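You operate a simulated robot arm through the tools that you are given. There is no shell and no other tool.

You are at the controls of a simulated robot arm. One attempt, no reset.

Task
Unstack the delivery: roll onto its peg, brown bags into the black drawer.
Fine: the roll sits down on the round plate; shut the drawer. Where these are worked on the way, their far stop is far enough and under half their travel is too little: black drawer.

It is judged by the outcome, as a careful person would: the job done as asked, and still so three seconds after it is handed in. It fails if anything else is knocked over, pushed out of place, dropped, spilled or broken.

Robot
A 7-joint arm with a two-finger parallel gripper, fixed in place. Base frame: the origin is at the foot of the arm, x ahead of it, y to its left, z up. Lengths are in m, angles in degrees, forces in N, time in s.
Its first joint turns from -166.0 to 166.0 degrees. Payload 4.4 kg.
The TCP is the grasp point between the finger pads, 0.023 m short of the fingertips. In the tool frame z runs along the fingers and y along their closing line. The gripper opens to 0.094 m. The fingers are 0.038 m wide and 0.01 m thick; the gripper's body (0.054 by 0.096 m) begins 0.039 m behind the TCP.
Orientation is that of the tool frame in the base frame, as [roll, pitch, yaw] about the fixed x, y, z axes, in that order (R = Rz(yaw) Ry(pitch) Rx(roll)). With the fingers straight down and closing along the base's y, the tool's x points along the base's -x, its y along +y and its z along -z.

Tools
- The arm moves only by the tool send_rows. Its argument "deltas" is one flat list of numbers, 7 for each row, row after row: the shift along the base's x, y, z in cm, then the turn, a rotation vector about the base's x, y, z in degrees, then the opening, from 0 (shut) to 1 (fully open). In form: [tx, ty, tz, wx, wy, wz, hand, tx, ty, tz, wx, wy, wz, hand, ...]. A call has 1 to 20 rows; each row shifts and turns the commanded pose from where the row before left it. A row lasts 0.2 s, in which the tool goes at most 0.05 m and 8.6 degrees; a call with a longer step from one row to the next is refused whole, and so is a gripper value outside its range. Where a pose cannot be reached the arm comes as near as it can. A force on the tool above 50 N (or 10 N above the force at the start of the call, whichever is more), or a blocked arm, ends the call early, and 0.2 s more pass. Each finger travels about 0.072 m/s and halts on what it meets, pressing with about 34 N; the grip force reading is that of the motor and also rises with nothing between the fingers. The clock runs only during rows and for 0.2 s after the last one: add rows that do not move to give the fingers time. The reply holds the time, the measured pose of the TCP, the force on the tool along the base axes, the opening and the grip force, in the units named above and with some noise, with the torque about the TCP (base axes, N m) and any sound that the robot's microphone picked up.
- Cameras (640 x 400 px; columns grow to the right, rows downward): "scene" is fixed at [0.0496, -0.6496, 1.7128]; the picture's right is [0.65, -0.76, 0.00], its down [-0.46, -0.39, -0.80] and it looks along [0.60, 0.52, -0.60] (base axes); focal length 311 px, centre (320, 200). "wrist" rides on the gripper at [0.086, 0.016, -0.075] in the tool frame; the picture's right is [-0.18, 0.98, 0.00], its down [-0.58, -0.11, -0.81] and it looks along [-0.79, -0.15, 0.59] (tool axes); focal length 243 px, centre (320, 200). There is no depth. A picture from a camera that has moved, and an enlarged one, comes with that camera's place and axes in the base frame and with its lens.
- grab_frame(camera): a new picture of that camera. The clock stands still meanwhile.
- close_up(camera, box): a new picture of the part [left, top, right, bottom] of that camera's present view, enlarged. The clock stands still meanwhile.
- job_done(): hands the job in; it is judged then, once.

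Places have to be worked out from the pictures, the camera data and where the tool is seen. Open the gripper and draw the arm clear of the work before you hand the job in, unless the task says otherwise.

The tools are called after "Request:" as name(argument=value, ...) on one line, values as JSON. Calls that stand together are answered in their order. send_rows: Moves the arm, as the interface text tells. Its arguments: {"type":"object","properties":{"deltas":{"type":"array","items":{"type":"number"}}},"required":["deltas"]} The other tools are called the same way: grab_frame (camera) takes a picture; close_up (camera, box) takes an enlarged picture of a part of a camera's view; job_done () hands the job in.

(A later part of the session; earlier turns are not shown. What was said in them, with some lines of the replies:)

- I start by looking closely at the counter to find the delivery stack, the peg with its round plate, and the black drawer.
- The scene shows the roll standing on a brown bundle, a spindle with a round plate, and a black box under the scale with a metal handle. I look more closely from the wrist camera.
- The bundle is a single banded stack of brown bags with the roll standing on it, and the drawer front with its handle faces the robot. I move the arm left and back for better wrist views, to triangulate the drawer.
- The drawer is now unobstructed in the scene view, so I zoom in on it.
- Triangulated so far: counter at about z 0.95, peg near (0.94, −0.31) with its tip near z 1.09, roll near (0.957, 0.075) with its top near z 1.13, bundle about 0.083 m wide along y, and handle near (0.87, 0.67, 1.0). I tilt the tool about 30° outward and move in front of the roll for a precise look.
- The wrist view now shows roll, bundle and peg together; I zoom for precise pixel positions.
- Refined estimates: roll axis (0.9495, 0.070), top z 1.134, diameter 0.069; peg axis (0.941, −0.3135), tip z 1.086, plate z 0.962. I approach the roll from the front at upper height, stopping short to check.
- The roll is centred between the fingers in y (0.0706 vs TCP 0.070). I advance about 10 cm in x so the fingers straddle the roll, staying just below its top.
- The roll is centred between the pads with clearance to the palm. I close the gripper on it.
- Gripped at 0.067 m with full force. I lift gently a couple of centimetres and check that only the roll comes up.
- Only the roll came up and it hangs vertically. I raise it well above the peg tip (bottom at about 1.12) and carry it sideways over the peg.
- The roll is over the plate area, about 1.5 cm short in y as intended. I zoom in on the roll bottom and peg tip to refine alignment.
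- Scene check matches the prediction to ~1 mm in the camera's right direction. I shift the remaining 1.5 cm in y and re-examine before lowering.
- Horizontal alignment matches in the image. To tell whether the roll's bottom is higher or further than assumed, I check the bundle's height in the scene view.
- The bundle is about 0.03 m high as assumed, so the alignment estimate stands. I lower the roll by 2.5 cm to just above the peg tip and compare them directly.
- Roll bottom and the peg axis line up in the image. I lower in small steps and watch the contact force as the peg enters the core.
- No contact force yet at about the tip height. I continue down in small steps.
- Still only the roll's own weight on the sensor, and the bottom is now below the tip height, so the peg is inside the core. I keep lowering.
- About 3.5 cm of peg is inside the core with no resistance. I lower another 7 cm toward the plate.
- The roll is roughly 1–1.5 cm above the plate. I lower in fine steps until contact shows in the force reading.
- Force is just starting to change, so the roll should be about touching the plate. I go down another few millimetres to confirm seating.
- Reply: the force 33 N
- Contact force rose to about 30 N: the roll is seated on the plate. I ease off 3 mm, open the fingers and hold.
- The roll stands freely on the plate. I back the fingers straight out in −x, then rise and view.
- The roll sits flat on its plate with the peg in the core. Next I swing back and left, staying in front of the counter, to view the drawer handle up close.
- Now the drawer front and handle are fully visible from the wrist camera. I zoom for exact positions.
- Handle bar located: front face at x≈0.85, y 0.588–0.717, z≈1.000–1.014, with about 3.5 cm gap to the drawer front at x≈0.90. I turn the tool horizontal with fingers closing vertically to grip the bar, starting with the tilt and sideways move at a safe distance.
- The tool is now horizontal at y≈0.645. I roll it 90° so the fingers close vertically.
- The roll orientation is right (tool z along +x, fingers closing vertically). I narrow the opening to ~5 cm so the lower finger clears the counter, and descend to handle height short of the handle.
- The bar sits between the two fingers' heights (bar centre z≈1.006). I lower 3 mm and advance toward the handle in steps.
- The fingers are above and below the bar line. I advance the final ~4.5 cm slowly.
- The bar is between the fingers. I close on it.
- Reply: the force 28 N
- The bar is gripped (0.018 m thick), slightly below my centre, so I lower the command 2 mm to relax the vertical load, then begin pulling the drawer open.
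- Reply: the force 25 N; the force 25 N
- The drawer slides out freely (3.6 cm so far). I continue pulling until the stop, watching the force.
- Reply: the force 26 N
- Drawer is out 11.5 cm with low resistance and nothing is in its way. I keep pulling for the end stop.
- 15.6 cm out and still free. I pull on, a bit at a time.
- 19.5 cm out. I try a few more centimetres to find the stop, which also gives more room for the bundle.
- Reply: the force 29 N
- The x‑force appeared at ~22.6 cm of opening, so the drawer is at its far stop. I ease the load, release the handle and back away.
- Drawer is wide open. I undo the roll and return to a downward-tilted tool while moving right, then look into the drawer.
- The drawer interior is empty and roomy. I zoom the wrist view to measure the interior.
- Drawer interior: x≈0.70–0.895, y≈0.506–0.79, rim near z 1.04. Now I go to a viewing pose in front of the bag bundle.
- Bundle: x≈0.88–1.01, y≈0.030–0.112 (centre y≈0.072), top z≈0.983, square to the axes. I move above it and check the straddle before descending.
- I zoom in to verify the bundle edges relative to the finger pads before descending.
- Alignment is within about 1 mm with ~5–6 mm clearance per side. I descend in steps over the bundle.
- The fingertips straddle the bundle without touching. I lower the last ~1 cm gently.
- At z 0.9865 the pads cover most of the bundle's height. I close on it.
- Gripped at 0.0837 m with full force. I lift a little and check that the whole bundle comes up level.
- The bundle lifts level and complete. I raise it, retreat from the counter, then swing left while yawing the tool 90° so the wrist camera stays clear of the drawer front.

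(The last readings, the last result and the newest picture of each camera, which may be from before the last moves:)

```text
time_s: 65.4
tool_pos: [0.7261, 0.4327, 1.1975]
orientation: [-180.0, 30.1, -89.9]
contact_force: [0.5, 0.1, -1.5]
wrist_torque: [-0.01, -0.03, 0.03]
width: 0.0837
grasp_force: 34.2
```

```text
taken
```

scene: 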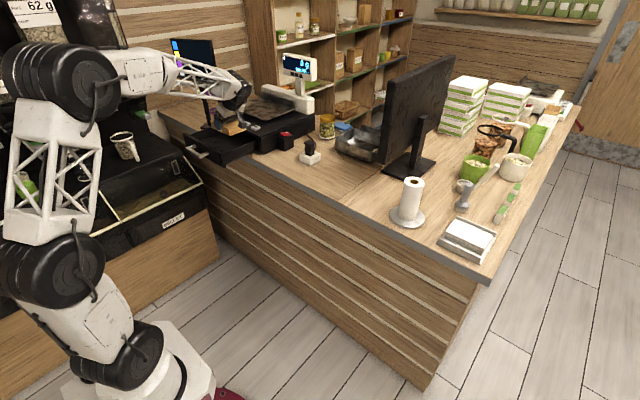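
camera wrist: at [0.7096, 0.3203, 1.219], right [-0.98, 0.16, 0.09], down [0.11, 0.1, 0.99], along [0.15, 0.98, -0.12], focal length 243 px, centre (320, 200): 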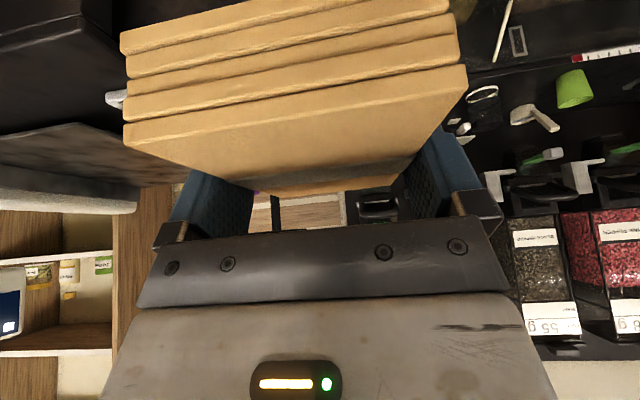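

The bundle is held level with its long side now along y. I move it over the open drawer, staying above its rim.

Request:
send_rows(deltas=[0.6, 3.6, -0.8, 0, 0, 0, 0.6, 1.1, 3.9, -0.9, 0, 0, 0, 0.6, 1.1, 3.9, -0.9, 0, 0, 0, 0.6, 1.1, 3.9, -0.9, 0, 0, 0, 0.6, 1.1, 3.9, -0.9, 0, 0, 0, 0.6, 1.1, 3.8, -0.9, 0, 0, 0, 0.6, 0, 0, 0, 0, 0, 0, 0.6])

Request:
grab_frame(camera="wrist")

Request:
close_up(camera="scene", box=[170, 60, 310, 180])

```text
time_s: 67.0
tool_pos: [0.7887, 0.6617, 1.1452]
orientation: [179.9, 30.0, -90.0]
contact_force: [-0.8, -0.4, -1.0]
wrist_torque: [0.0, 0.0, -0.02]
width: 0.0838
grasp_force: 33.7
```

```text
taken
camera wrist: at [0.7721, 0.5502, 1.1666], right [-0.98, 0.16, 0.09], down [0.11, 0.1, 0.99], along [0.15, 0.98, -0.12], focal length 243 px, centre (320, 200)
```

wrist: 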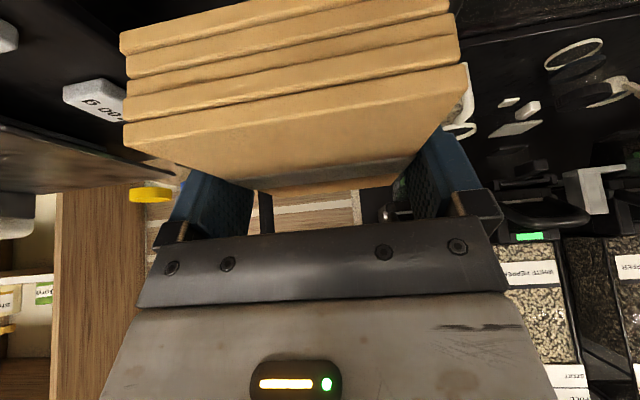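

```text
3.33 times, centred on (240, 120) of scene
camera zoom: at [0.0496, -0.6496, 1.7128], right [0.65, -0.76, 0.0], down [-0.46, -0.39, -0.8], along [0.6, 0.52, -0.6], focal length 1037 px, centre (587, 467)
```

zoom: 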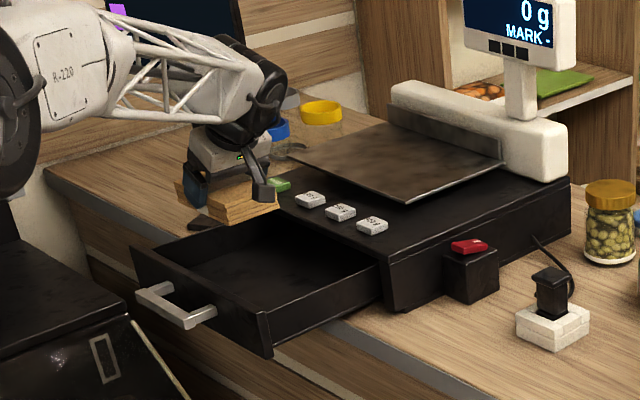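

The bundle is centred over the drawer (x span 0.747–0.831, y span 0.60–0.73). I shift 6 mm in +x to centre it and descend toward the drawer.

Request:
send_rows(deltas=[0.3, 0, -2, 0, 0, 0, 0.6, 0.3, 0, -2, 0, 0, 0, 0.6, 0, 0, -2, 0, 0, 0, 0.6, 0, 0, -2, 0, 0, 0, 0.6, 0, 0, -1.5, 0, 0, 0, 0.6, 0, 0, 0, 0, 0, 0, 0.6])

Request:
grab_frame(camera="wrist")

Request:
close_up(camera="scene", box=[180, 80, 300, 170])

```text
time_s: 68.4
tool_pos: [0.7943, 0.6643, 1.0491]
orientation: [-180.0, 30.0, -89.9]
contact_force: [0.1, -0.3, -2.1]
wrist_torque: [0.02, -0.02, 0.07]
width: 0.0838
grasp_force: 34.0
```

```text
taken
camera wrist: at [0.7777, 0.5507, 1.071], right [-0.98, 0.16, 0.09], down [0.11, 0.1, 0.99], along [0.15, 0.98, -0.12], focal length 243 px, centre (320, 200)
```

wrist: 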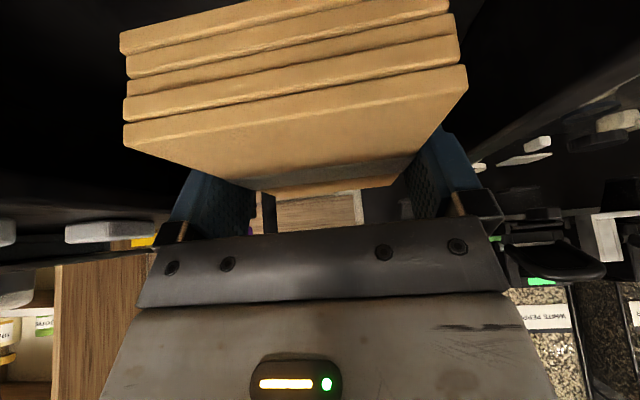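

```text
4.44 times, centred on (240, 125) of scene
camera zoom: at [0.0496, -0.6496, 1.7128], right [0.65, -0.76, 0.0], down [-0.46, -0.39, -0.8], along [0.6, 0.52, -0.6], focal length 1383 px, centre (676, 533)
```

zoom: 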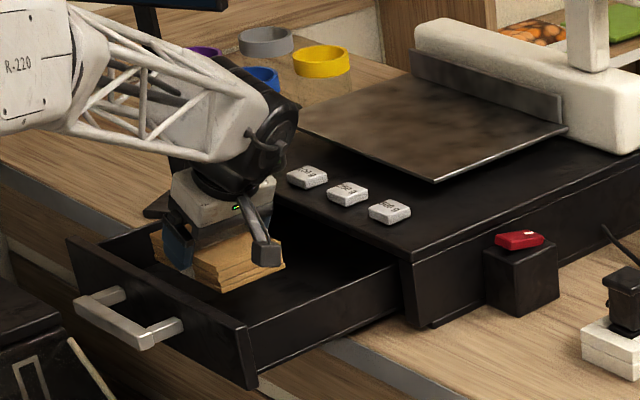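

The bundle is entering the drawer with clearance all around. I lower slowly, watching for contact with the drawer floor.

Request:
send_rows(deltas=[0, 0, -1, 0, 0, 0, 0.6, 0, 0, -1, 0, 0, 0, 0.6, 0, 0, -0.5, 0, 0, 0, 0.6, 0, 0, 0, 0, 0, 0, 0.6])

Request:
grab_frame(camera="wrist")

Request:
close_up(camera="scene", box=[180, 80, 300, 170])

```text
time_s: 69.4
tool_pos: [0.7935, 0.6618, 1.0256]
orientation: [-180.0, 30.0, -90.0]
contact_force: [0.0, -0.7, -0.7]
wrist_torque: [-0.01, 0.02, 0.01]
width: 0.0837
grasp_force: 34.0
```

```text
taken
camera wrist: at [0.7769, 0.5497, 1.046], right [-0.98, 0.16, 0.09], down [0.11, 0.1, 0.99], along [0.15, 0.98, -0.12], focal length 243 px, centre (320, 200)
```

wrist: 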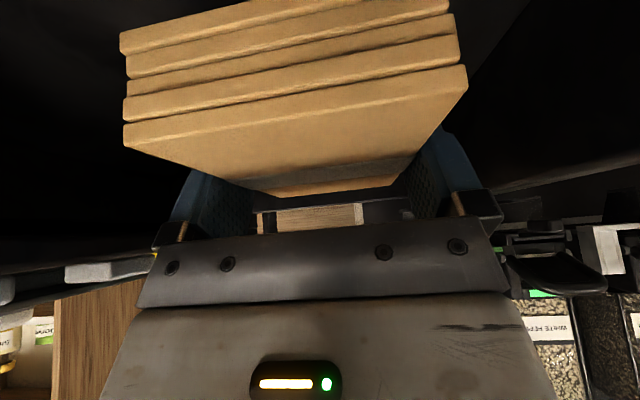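

```text
4.44 times, centred on (240, 125) of scene
camera zoom: at [0.0496, -0.6496, 1.7128], right [0.65, -0.76, 0.0], down [-0.46, -0.39, -0.8], along [0.6, 0.52, -0.6], focal length 1383 px, centre (676, 533)
```

zoom: 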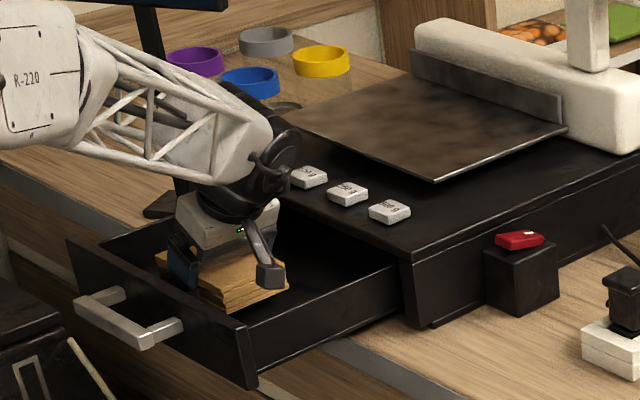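

Still free. I continue down in 4 mm steps.

Request:
send_rows(deltas=[0, 0, -0.4, 0, 0, 0, 0.6, 0, 0, -0.4, 0, 0, 0, 0.6, 0, 0, 0, 0, 0, 0, 0.6])

Request:
send_rows(deltas=[0, 0, -0.3, 0, 0, 0, 0.6, 0, 0, 0, 0, 0, 0, 0.6])

```text
time_s: 70.2
tool_pos: [0.7941, 0.6626, 1.0159]
orientation: [179.9, 30.0, -90.0]
contact_force: [0.1, 0.4, -2.5]
wrist_torque: [-0.03, -0.02, 0.01]
width: 0.0835
grasp_force: 33.5
```

```text
time_s: 70.8
tool_pos: [0.7926, 0.6626, 1.0142]
orientation: [-179.9, 30.0, -89.9]
contact_force: [0.7, -0.2, -2.1]
wrist_torque: [0.0, -0.03, -0.02]
width: 0.0841
grasp_force: 34.3
```

Request:
send_rows(deltas=[0, 0, -0.3, 0, 0, 0, 0.6, 0, 0, -0.2, 0, 0, 0, 0.6, 0, 0, 0, 0, 0, 0, 0.6])

Request:
close_up(camera="scene", box=[180, 80, 300, 170])

```text
time_s: 71.6
tool_pos: [0.7941, 0.6631, 1.0115]
orientation: [179.9, 30.1, -90.0]
contact_force: [-1.0, 0.2, 4.6]
wrist_torque: [0.4, 0.07, 0.0]
width: 0.0835
grasp_force: 34.3
```

```text
4.44 times, centred on (240, 125) of scene
camera zoom: at [0.0496, -0.6496, 1.7128], right [0.65, -0.76, 0.0], down [-0.46, -0.39, -0.8], along [0.6, 0.52, -0.6], focal length 1383 px, centre (676, 533)
```

zoom: 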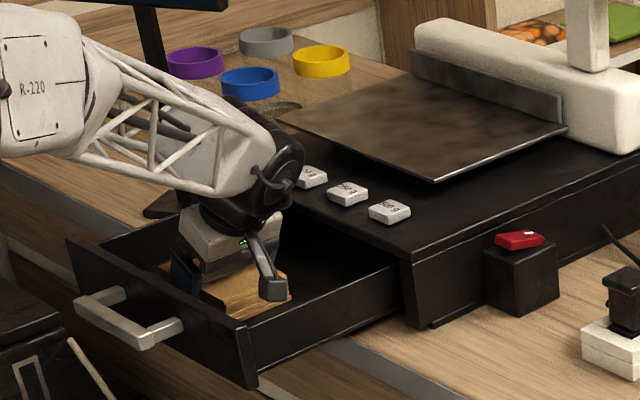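

Contact with the drawer floor shows in the force. I settle one more millimetre and release.

Request:
send_rows(deltas=[0, 0, -0.1, 0, 0, 0, 0.6, 0, 0, 0, 0, 0, 0, 0.9, 0, 0, 0, 0, 0, 0, 1, 0, 0, 0, 0, 0, 0, 1, 0, 0, 0, 0, 0, 0, 1])

Request:
grab_frame(camera="wrist")

```text
time_s: 72.8
tool_pos: [0.794, 0.6622, 1.0078]
orientation: [180.0, 29.9, -89.9]
contact_force: [0.2, 0.1, 0.2]
wrist_torque: [-0.04, -0.01, 0.0]
width: 0.0939
grasp_force: 0.1
```

```text
taken
camera wrist: at [0.7772, 0.5496, 1.0299], right [-0.98, 0.16, 0.09], down [0.11, 0.1, 0.99], along [0.15, 0.98, -0.12], focal length 243 px, centre (320, 200)
```

wrist: 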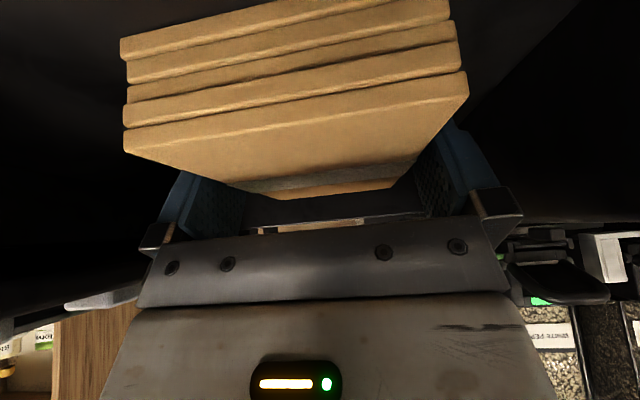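

Released; the bundle lies flat in the drawer. I rise straight up and check it stays put.

Request:
send_rows(deltas=[0, 0, 1, 0, 0, 0, 1, 0, 0, 1.5, 0, 0, 0, 1, 0, 0, 2, 0, 0, 0, 1, 0, 0, 3, 0, 0, 0, 1, 0, 0, 4, 0, 0, 0, 1, 0, 0, 4, 0, 0, 0, 1, 0, 0, 4, 0, 0, 0, 1, 0, 0, 0, 0, 0, 0, 1])

Request:
close_up(camera="scene", box=[180, 80, 300, 170])

Request:
grab_frame(camera="wrist")

```text
time_s: 74.6
tool_pos: [0.7943, 0.6608, 1.2048]
orientation: [-180.0, 30.0, -90.0]
contact_force: [-0.9, 0.5, -0.5]
wrist_torque: [0.04, 0.01, 0.01]
width: 0.0939
grasp_force: 0.1
```

```text
4.44 times, centred on (240, 125) of scene
camera zoom: at [0.0496, -0.6496, 1.7128], right [0.65, -0.76, 0.0], down [-0.46, -0.39, -0.8], along [0.6, 0.52, -0.6], focal length 1383 px, centre (676, 533)
```

zoom: 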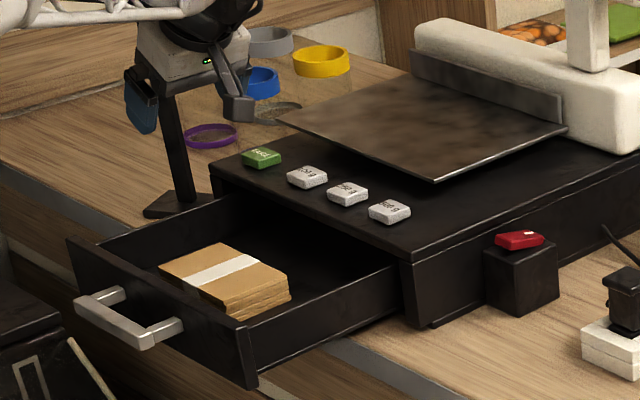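

```text
taken
camera wrist: at [0.7778, 0.5492, 1.226], right [-0.98, 0.16, 0.09], down [0.11, 0.1, 0.99], along [0.15, 0.98, -0.12], focal length 243 px, centre (320, 200)
```

wrist: 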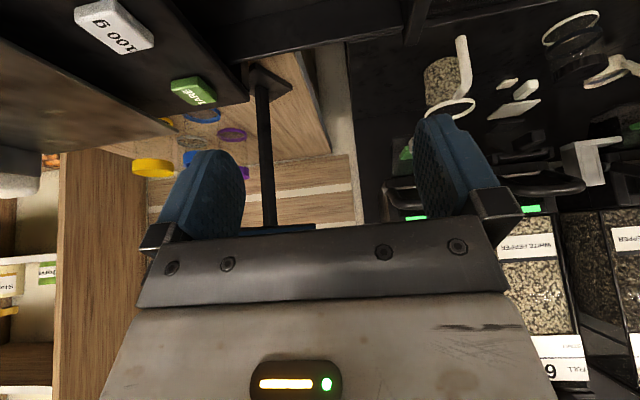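

The bundle lies flat inside, below the rim. I swing back, undo the yaw and move in front of the drawer to push it shut.

Request:
send_rows(deltas=[-2, -1.2, 0, 0, 0, -7.5, 1, -2, -1.2, 0, 0, 0, -7.5, 1, -2, -1.2, 0, 0, 0, -7.5, 1, -2, -1.2, 0, 0, 0, -7.5, 1, -2, -1.2, 0, 0, 0, -7.5, 1, -2, -1.2, 0, 0, 0, -7.5, 1, -2, -1.2, 0, 0, 0, -7.5, 0.5, -2, -1.2, 0, 0, 0, -7.5, 0.2, -2, -1.2, 0, 0, 0, -7.5, 0, -2, -1.2, 0, 0, 0, -7.5, 0, -2, -0.6, 0, 0, 0, -7.5, 0, -2, -0.5, 0, 0, 0, -7.5, 0, 0, 0, 0, 0, 0, 0, 0])

Request:
send_rows(deltas=[0, 1.5, 0, 0, -7.5, 0, 0, 0, 1.5, 0, 0, -7.5, 0, 0, 0, 1.5, 0, 0, -7.5, 0, 0, 0, 1.5, 0, 0, -7.5, 0, 0, 0, 1.5, 0, 0, -7.5, 0, 0, 0, 1.5, 0, 0, -7.5, 0, 0, 0, 1.5, 0, 0, -7.5, 0, 0, 0, 1.5, 0, 0, -7.5, 0, 0, 0, 0, 0, 0, 0, 0, 0])

Request:
grab_frame(camera="scene")

Request:
grab_frame(camera="wrist")

```text
time_s: 77.4
tool_pos: [0.5538, 0.5307, 1.2044]
orientation: [179.9, 30.0, 180.0]
contact_force: [0.2, 0.8, -0.6]
wrist_torque: [0.01, 0.0, -0.05]
width: 0.0
grasp_force: 34.2
```

```text
time_s: 79.4
tool_pos: [0.5533, 0.6518, 1.2025]
orientation: [-32.3, 89.9, -32.4]
contact_force: [0.2, 0.4, 0.1]
wrist_torque: [-0.05, -0.03, 0.01]
width: 0.0002
grasp_force: 33.6
```

```text
taken
```

scene: 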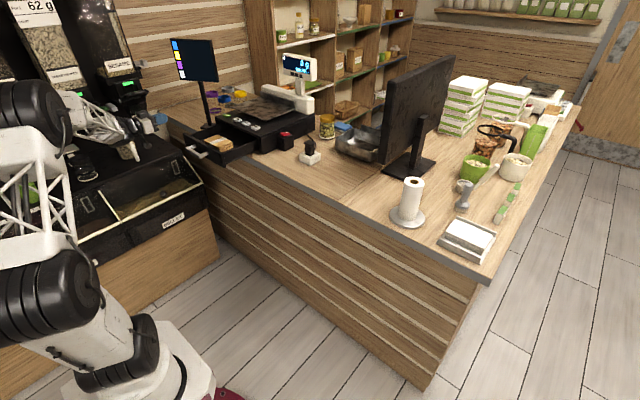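

```text
taken
camera wrist: at [0.4792, 0.6678, 1.1156], right [0.0, 0.98, 0.18], down [-0.81, -0.11, 0.58], along [0.59, -0.15, 0.79], focal length 243 px, centre (320, 200)
```

wrist: 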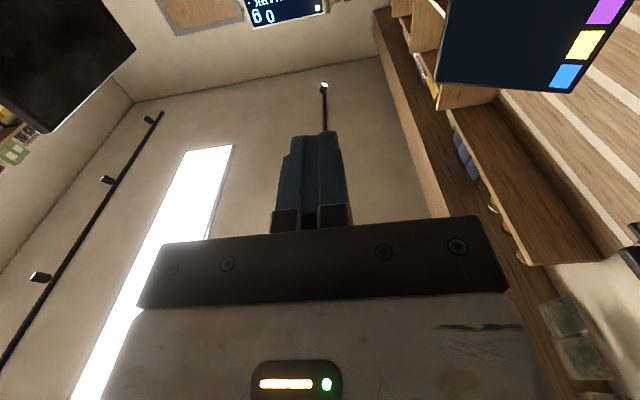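

Fingers are closed and pointing at the drawer. I descend to handle height, still ~4 cm in front of it.

Request:
send_rows(deltas=[0, 0, -4, 0, 0, 0, 0, 0, 0, -4, 0, 0, 0, 0, 0, 0, -4, 0, 0, 0, 0, 0, 0, -4, 0, 0, 0, 0, 0, 0, -3.8, 0, 0, 0, 0, 0, 0, 0, 0, 0, 0, 0])

Request:
close_up(camera="scene", box=[100, 80, 300, 200])

Request:
grab_frame(camera="wrist")

```text
time_s: 80.8
tool_pos: [0.5524, 0.649, 1.0043]
orientation: [105.3, 90.0, 105.2]
contact_force: [0.8, 0.1, 0.2]
wrist_torque: [-0.03, -0.04, 0.01]
width: 0.0
grasp_force: 34.2
```

```text
3.20 times, centred on (200, 140) of scene
camera zoom: at [0.0496, -0.6496, 1.7128], right [0.65, -0.76, 0.0], down [-0.46, -0.39, -0.8], along [0.6, 0.52, -0.6], focal length 996 px, centre (704, 392)
```

zoom: 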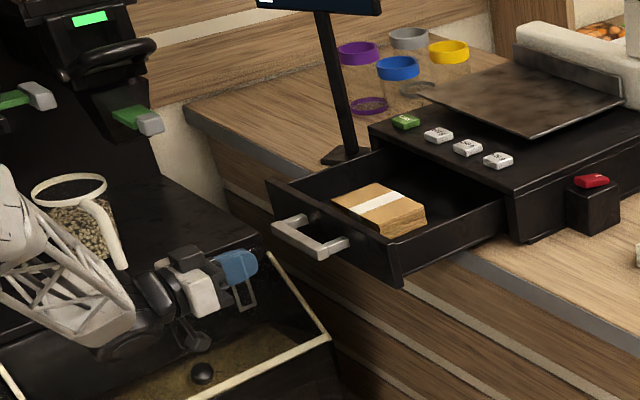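

```text
taken
camera wrist: at [0.4784, 0.6658, 0.9185], right [0.0, 0.98, 0.18], down [-0.81, -0.11, 0.58], along [0.59, -0.15, 0.79], focal length 243 px, centre (320, 200)
```

wrist: 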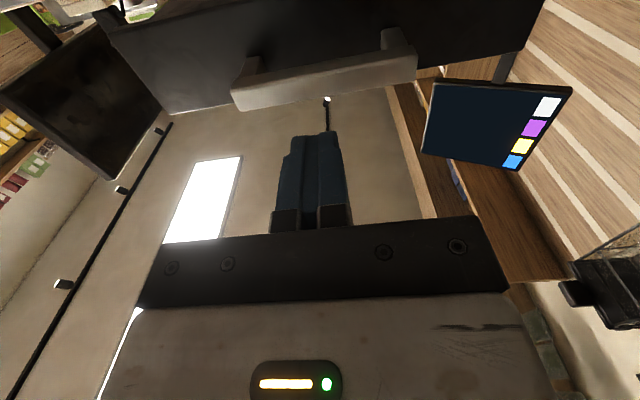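

The fingertips are centred on the handle bar. I push forward slowly.

Request:
send_rows(deltas=[1.5, 0, 0, 0, 0, 0, 0, 1.5, 0, 0, 0, 0, 0, 0, 1, 0, 0, 0, 0, 0, 0, 0.7, 0, 0, 0, 0, 0, 0, 0.7, 0, 0, 0, 0, 0, 0, 1, 0, 0, 0, 0, 0, 0, 1, 0, 0, 0, 0, 0, 0, 1, 0, 0, 0, 0, 0, 0, 0, 0, 0, 0, 0, 0, 0])

Request:
close_up(camera="scene", box=[100, 80, 300, 200])

```text
time_s: 82.8
tool_pos: [0.6377, 0.6503, 1.0054]
orientation: [-112.2, 90.0, -112.3]
contact_force: [0.2, 0.1, 0.6]
wrist_torque: [-0.02, 0.0, -0.02]
width: 0.0001
grasp_force: 34.0
```

```text
3.20 times, centred on (200, 140) of scene
camera zoom: at [0.0496, -0.6496, 1.7128], right [0.65, -0.76, 0.0], down [-0.46, -0.39, -0.8], along [0.6, 0.52, -0.6], focal length 996 px, centre (704, 392)
```

zoom: 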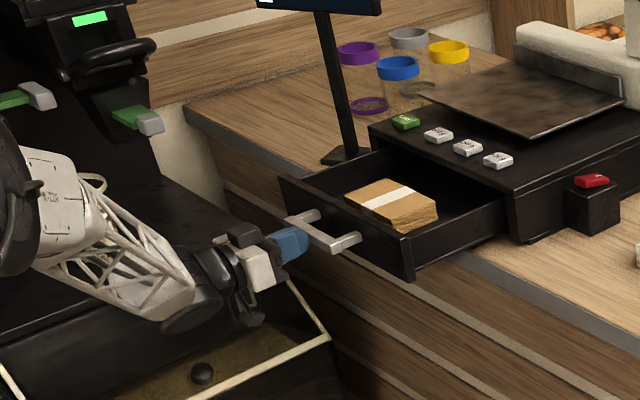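

The drawer is moving in and the bundle rides with it. I keep pushing.

Request:
send_rows(deltas=[1, 0, 0, 0, 0, 0, 0, 1, 0, 0, 0, 0, 0, 0, 1, 0, 0, 0, 0, 0, 0, 1, 0, 0, 0, 0, 0, 0, 1, 0, 0, 0, 0, 0, 0, 1, 0, 0, 0, 0, 0, 0, 1, 0, 0, 0, 0, 0, 0, 1, 0, 0, 0, 0, 0, 0, 1, 0, 0, 0, 0, 0, 0, 1, 0, 0, 0, 0, 0, 0, 0, 0, 0, 0, 0, 0, 0])

Request:
close_up(camera="scene", box=[100, 80, 300, 200])

```text
time_s: 85.2
tool_pos: [0.7385, 0.6509, 1.0056]
orientation: [-20.7, 90.0, -20.7]
contact_force: [0.0, 0.4, -0.7]
wrist_torque: [0.03, 0.02, 0.01]
width: 0.0001
grasp_force: 34.3
```

```text
3.20 times, centred on (200, 140) of scene
camera zoom: at [0.0496, -0.6496, 1.7128], right [0.65, -0.76, 0.0], down [-0.46, -0.39, -0.8], along [0.6, 0.52, -0.6], focal length 996 px, centre (704, 392)
```

zoom: 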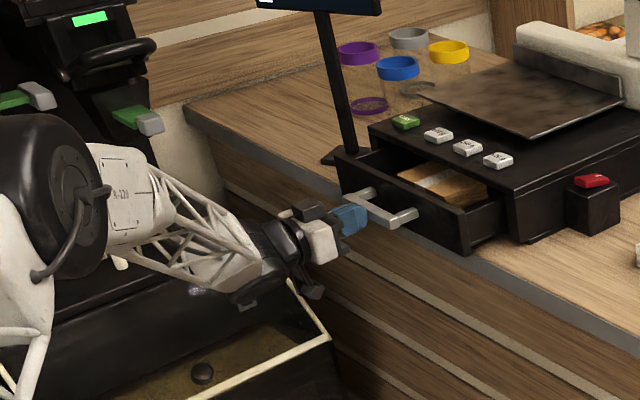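

Over half closed, nothing blocked. I continue toward fully shut.

Request:
send_rows(deltas=[1, 0, 0, 0, 0, 0, 0, 1, 0, 0, 0, 0, 0, 0, 1, 0, 0, 0, 0, 0, 0, 1, 0, 0, 0, 0, 0, 0, 1, 0, 0, 0, 0, 0, 0, 1, 0, 0, 0, 0, 0, 0, 0.5, 0, 0, 0, 0, 0, 0, 0.5, 0, 0, 0, 0, 0, 0, 0.5, 0, 0, 0, 0, 0, 0, 0, 0, 0, 0, 0, 0, 0])

Request:
close_up(camera="scene", box=[150, 80, 300, 180])

```text
time_s: 87.4
tool_pos: [0.8123, 0.6506, 1.005]
orientation: [67.6, 89.9, 67.7]
contact_force: [-0.1, 0.3, 0.2]
wrist_torque: [-0.04, 0.02, 0.02]
width: 0.0001
grasp_force: 33.8
```

```text
4.00 times, centred on (225, 130) of scene
camera zoom: at [0.0496, -0.6496, 1.7128], right [0.65, -0.76, 0.0], down [-0.46, -0.39, -0.8], along [0.6, 0.52, -0.6], focal length 1244 px, centre (700, 480)
```

zoom: 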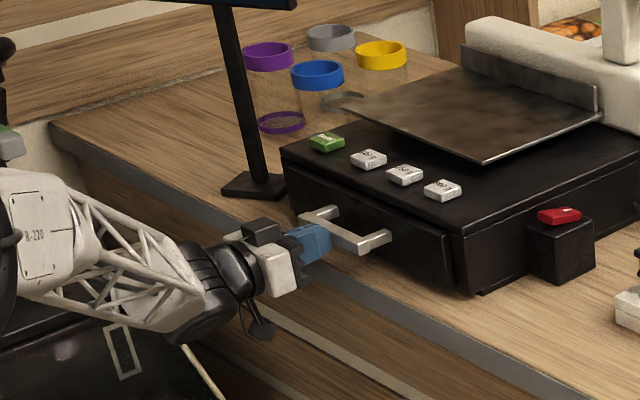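

Almost shut. I press on in small steps until the closed stop shows as a force.

Request:
send_rows(deltas=[0.4, 0, 0, 0, 0, 0, 0, 0.4, 0, 0, 0, 0, 0, 0, 0.3, 0, 0, 0, 0, 0, 0, 0.3, 0, 0, 0, 0, 0, 0, 0, 0, 0, 0, 0, 0, 0])

Request:
close_up(camera="scene", box=[180, 90, 300, 165])

```text
time_s: 88.4
tool_pos: [0.8229, 0.6513, 1.0056]
orientation: [-76.6, 90.0, -76.7]
contact_force: [-25.5, -10.8, 6.6]
wrist_torque: [-0.13, -0.1, -0.31]
width: 0.0
grasp_force: 33.7
stopped in row 4: the force on the tool passed its limit at 64 N (the readings are from after the stop); the commanded pose is now the measured one
```

```text
5.33 times, centred on (240, 128) of scene
camera zoom: at [0.0496, -0.6496, 1.7128], right [0.65, -0.76, 0.0], down [-0.46, -0.39, -0.8], along [0.6, 0.52, -0.6], focal length 1659 px, centre (747, 587)
```

zoom: 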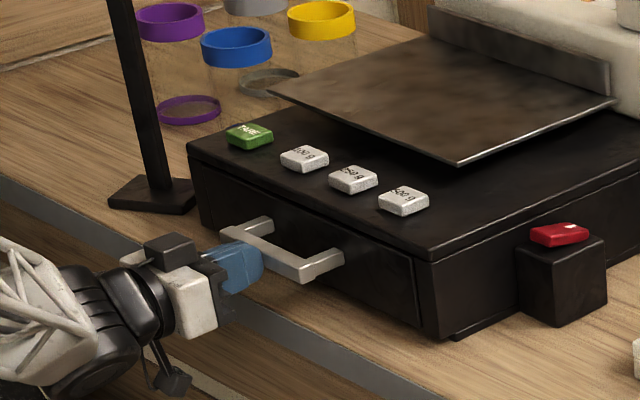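

The force spike marks the closed stop. I back off in −x and rise, then compare with the initial picture.

Request:
send_rows(deltas=[-1, 0, 0, 0, 0, 0, 0, -3, 0, 0, 0, 0, 0, 0, -4, 0, 0, 0, 0, 0, 0, -4, 0, 0, 0, 0, 0, 0, -4, 0, 0, 0, 0, 0, 0, -4, 0, 2, 0, 0, 0, 0.3, -3, 0, 3, 0, 0, 0, 0.6, 0, -2, 4, 0, 0, 0, 1, 0, -2, 4, 0, 0, 0, 1, 0, -2, 4, 0, 0, 0, 1, 0, -2, 2, 0, 0, 0, 1, 0, 0, 0, 0, 0, 0, 1])

Request:
grab_frame(camera="scene")

Request:
close_up(camera="scene", box=[205, 100, 285, 155])

```text
time_s: 91.0
tool_pos: [0.5964, 0.5723, 1.1939]
orientation: [-133.4, 89.9, -133.2]
contact_force: [-1.5, 0.4, -0.1]
wrist_torque: [-0.01, -0.02, 0.01]
width: 0.0941
grasp_force: 0.2
```

```text
taken
```

scene: 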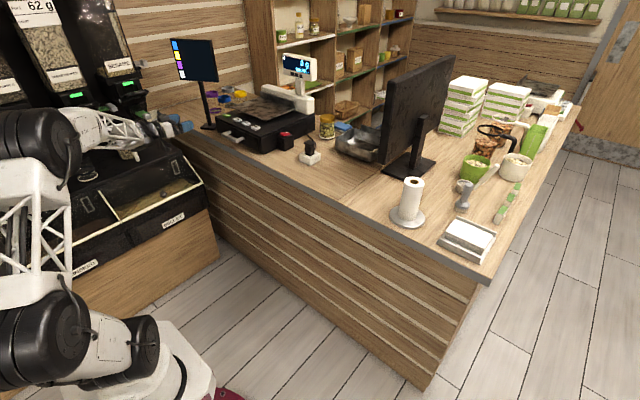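

```text
7.27 times, centred on (245, 128) of scene
camera zoom: at [0.0496, -0.6496, 1.7128], right [0.65, -0.76, 0.0], down [-0.46, -0.39, -0.8], along [0.6, 0.52, -0.6], focal length 2263 px, centre (866, 727)
```

zoom: 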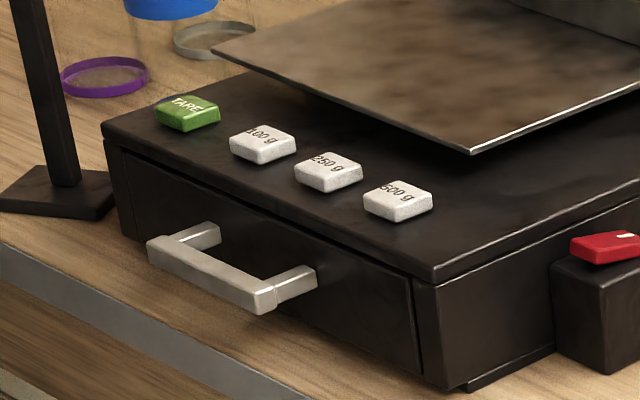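

The drawer picture matches the initial closed state exactly, and the scale hasn't moved. I check the roll and surroundings, and bring the arm back to a neutral, clear pose.

Request:
send_rows(deltas=[-1, -2, 1, 0, 7.5, 0, 1, -1, -2, 1, 0, 7.5, 0, 1, -1, -2, 1, 0, 7.5, 0, 1, -1, -2, 1, 0, 7.5, 0, 1, -1, -2, 1, 0, 7.5, 0, 1, -1, -2, 1, 0, 7.5, 0, 1, -1, -2, 1, 0, 7.5, 0, 1, -1, -2, 1, 0, 7.5, 0, 1, 0, -2, 0, 0, 7.5, 0, 1, 0, -1, 0, 0, 7.5, 0, 1, 0, 0, 0, 0, 0, 0, 1])

Request:
close_up(camera="scene", box=[370, 140, 530, 260])

Request:
close_up(camera="scene", box=[180, 70, 400, 210])

Request:
grab_frame(camera="scene")

```text
time_s: 93.4
tool_pos: [0.5132, 0.3827, 1.2733]
orientation: [-180.0, 14.9, 180.0]
contact_force: [-0.2, -0.3, 0.0]
wrist_torque: [0.0, 0.0, -0.01]
width: 0.0941
grasp_force: 0.1
```

```text
3.33 times, centred on (450, 200) of scene
camera zoom: at [0.0496, -0.6496, 1.7128], right [0.65, -0.76, 0.0], down [-0.46, -0.39, -0.8], along [0.6, 0.52, -0.6], focal length 1037 px, centre (-113, 200)
```

zoom: 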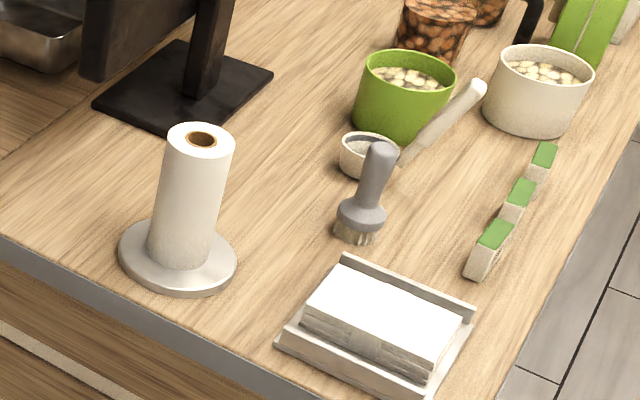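

```text
2.86 times, centred on (290, 140) of scene
camera zoom: at [0.0496, -0.6496, 1.7128], right [0.65, -0.76, 0.0], down [-0.46, -0.39, -0.8], along [0.6, 0.52, -0.6], focal length 889 px, centre (406, 371)
```

zoom: 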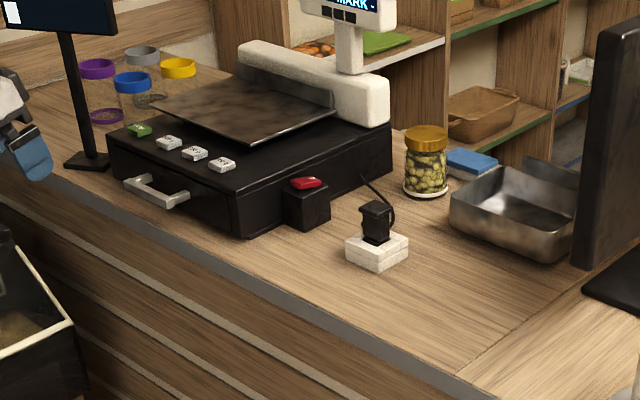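

```text
taken
```

scene: 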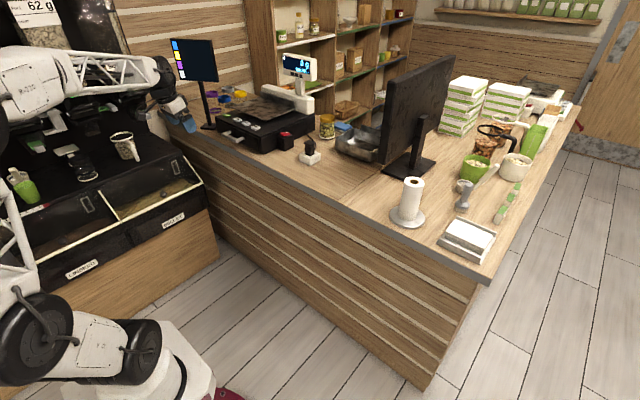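

The roll is seated on its round plate, the bags are in the drawer and the drawer is shut. Everything else is where it was, the gripper is open and the arm is clear, so I hand the job in.

Request:
job_done()

```text
The job is handed in.
```

The delivery is unstacked and the job is handed in.

- **Roll:** it sits on its peg, resting flat on the round plate.
- **Brown bags:** the bundle was set down flat inside the black drawer.
- **Drawer:** I pulled it out to its far stop at about 22 cm. It is now shut, and the scene camera shows it as it was at the start.

Nothing else looked moved or knocked over in the last pictures. The gripper is open and the arm is clear of the counter.
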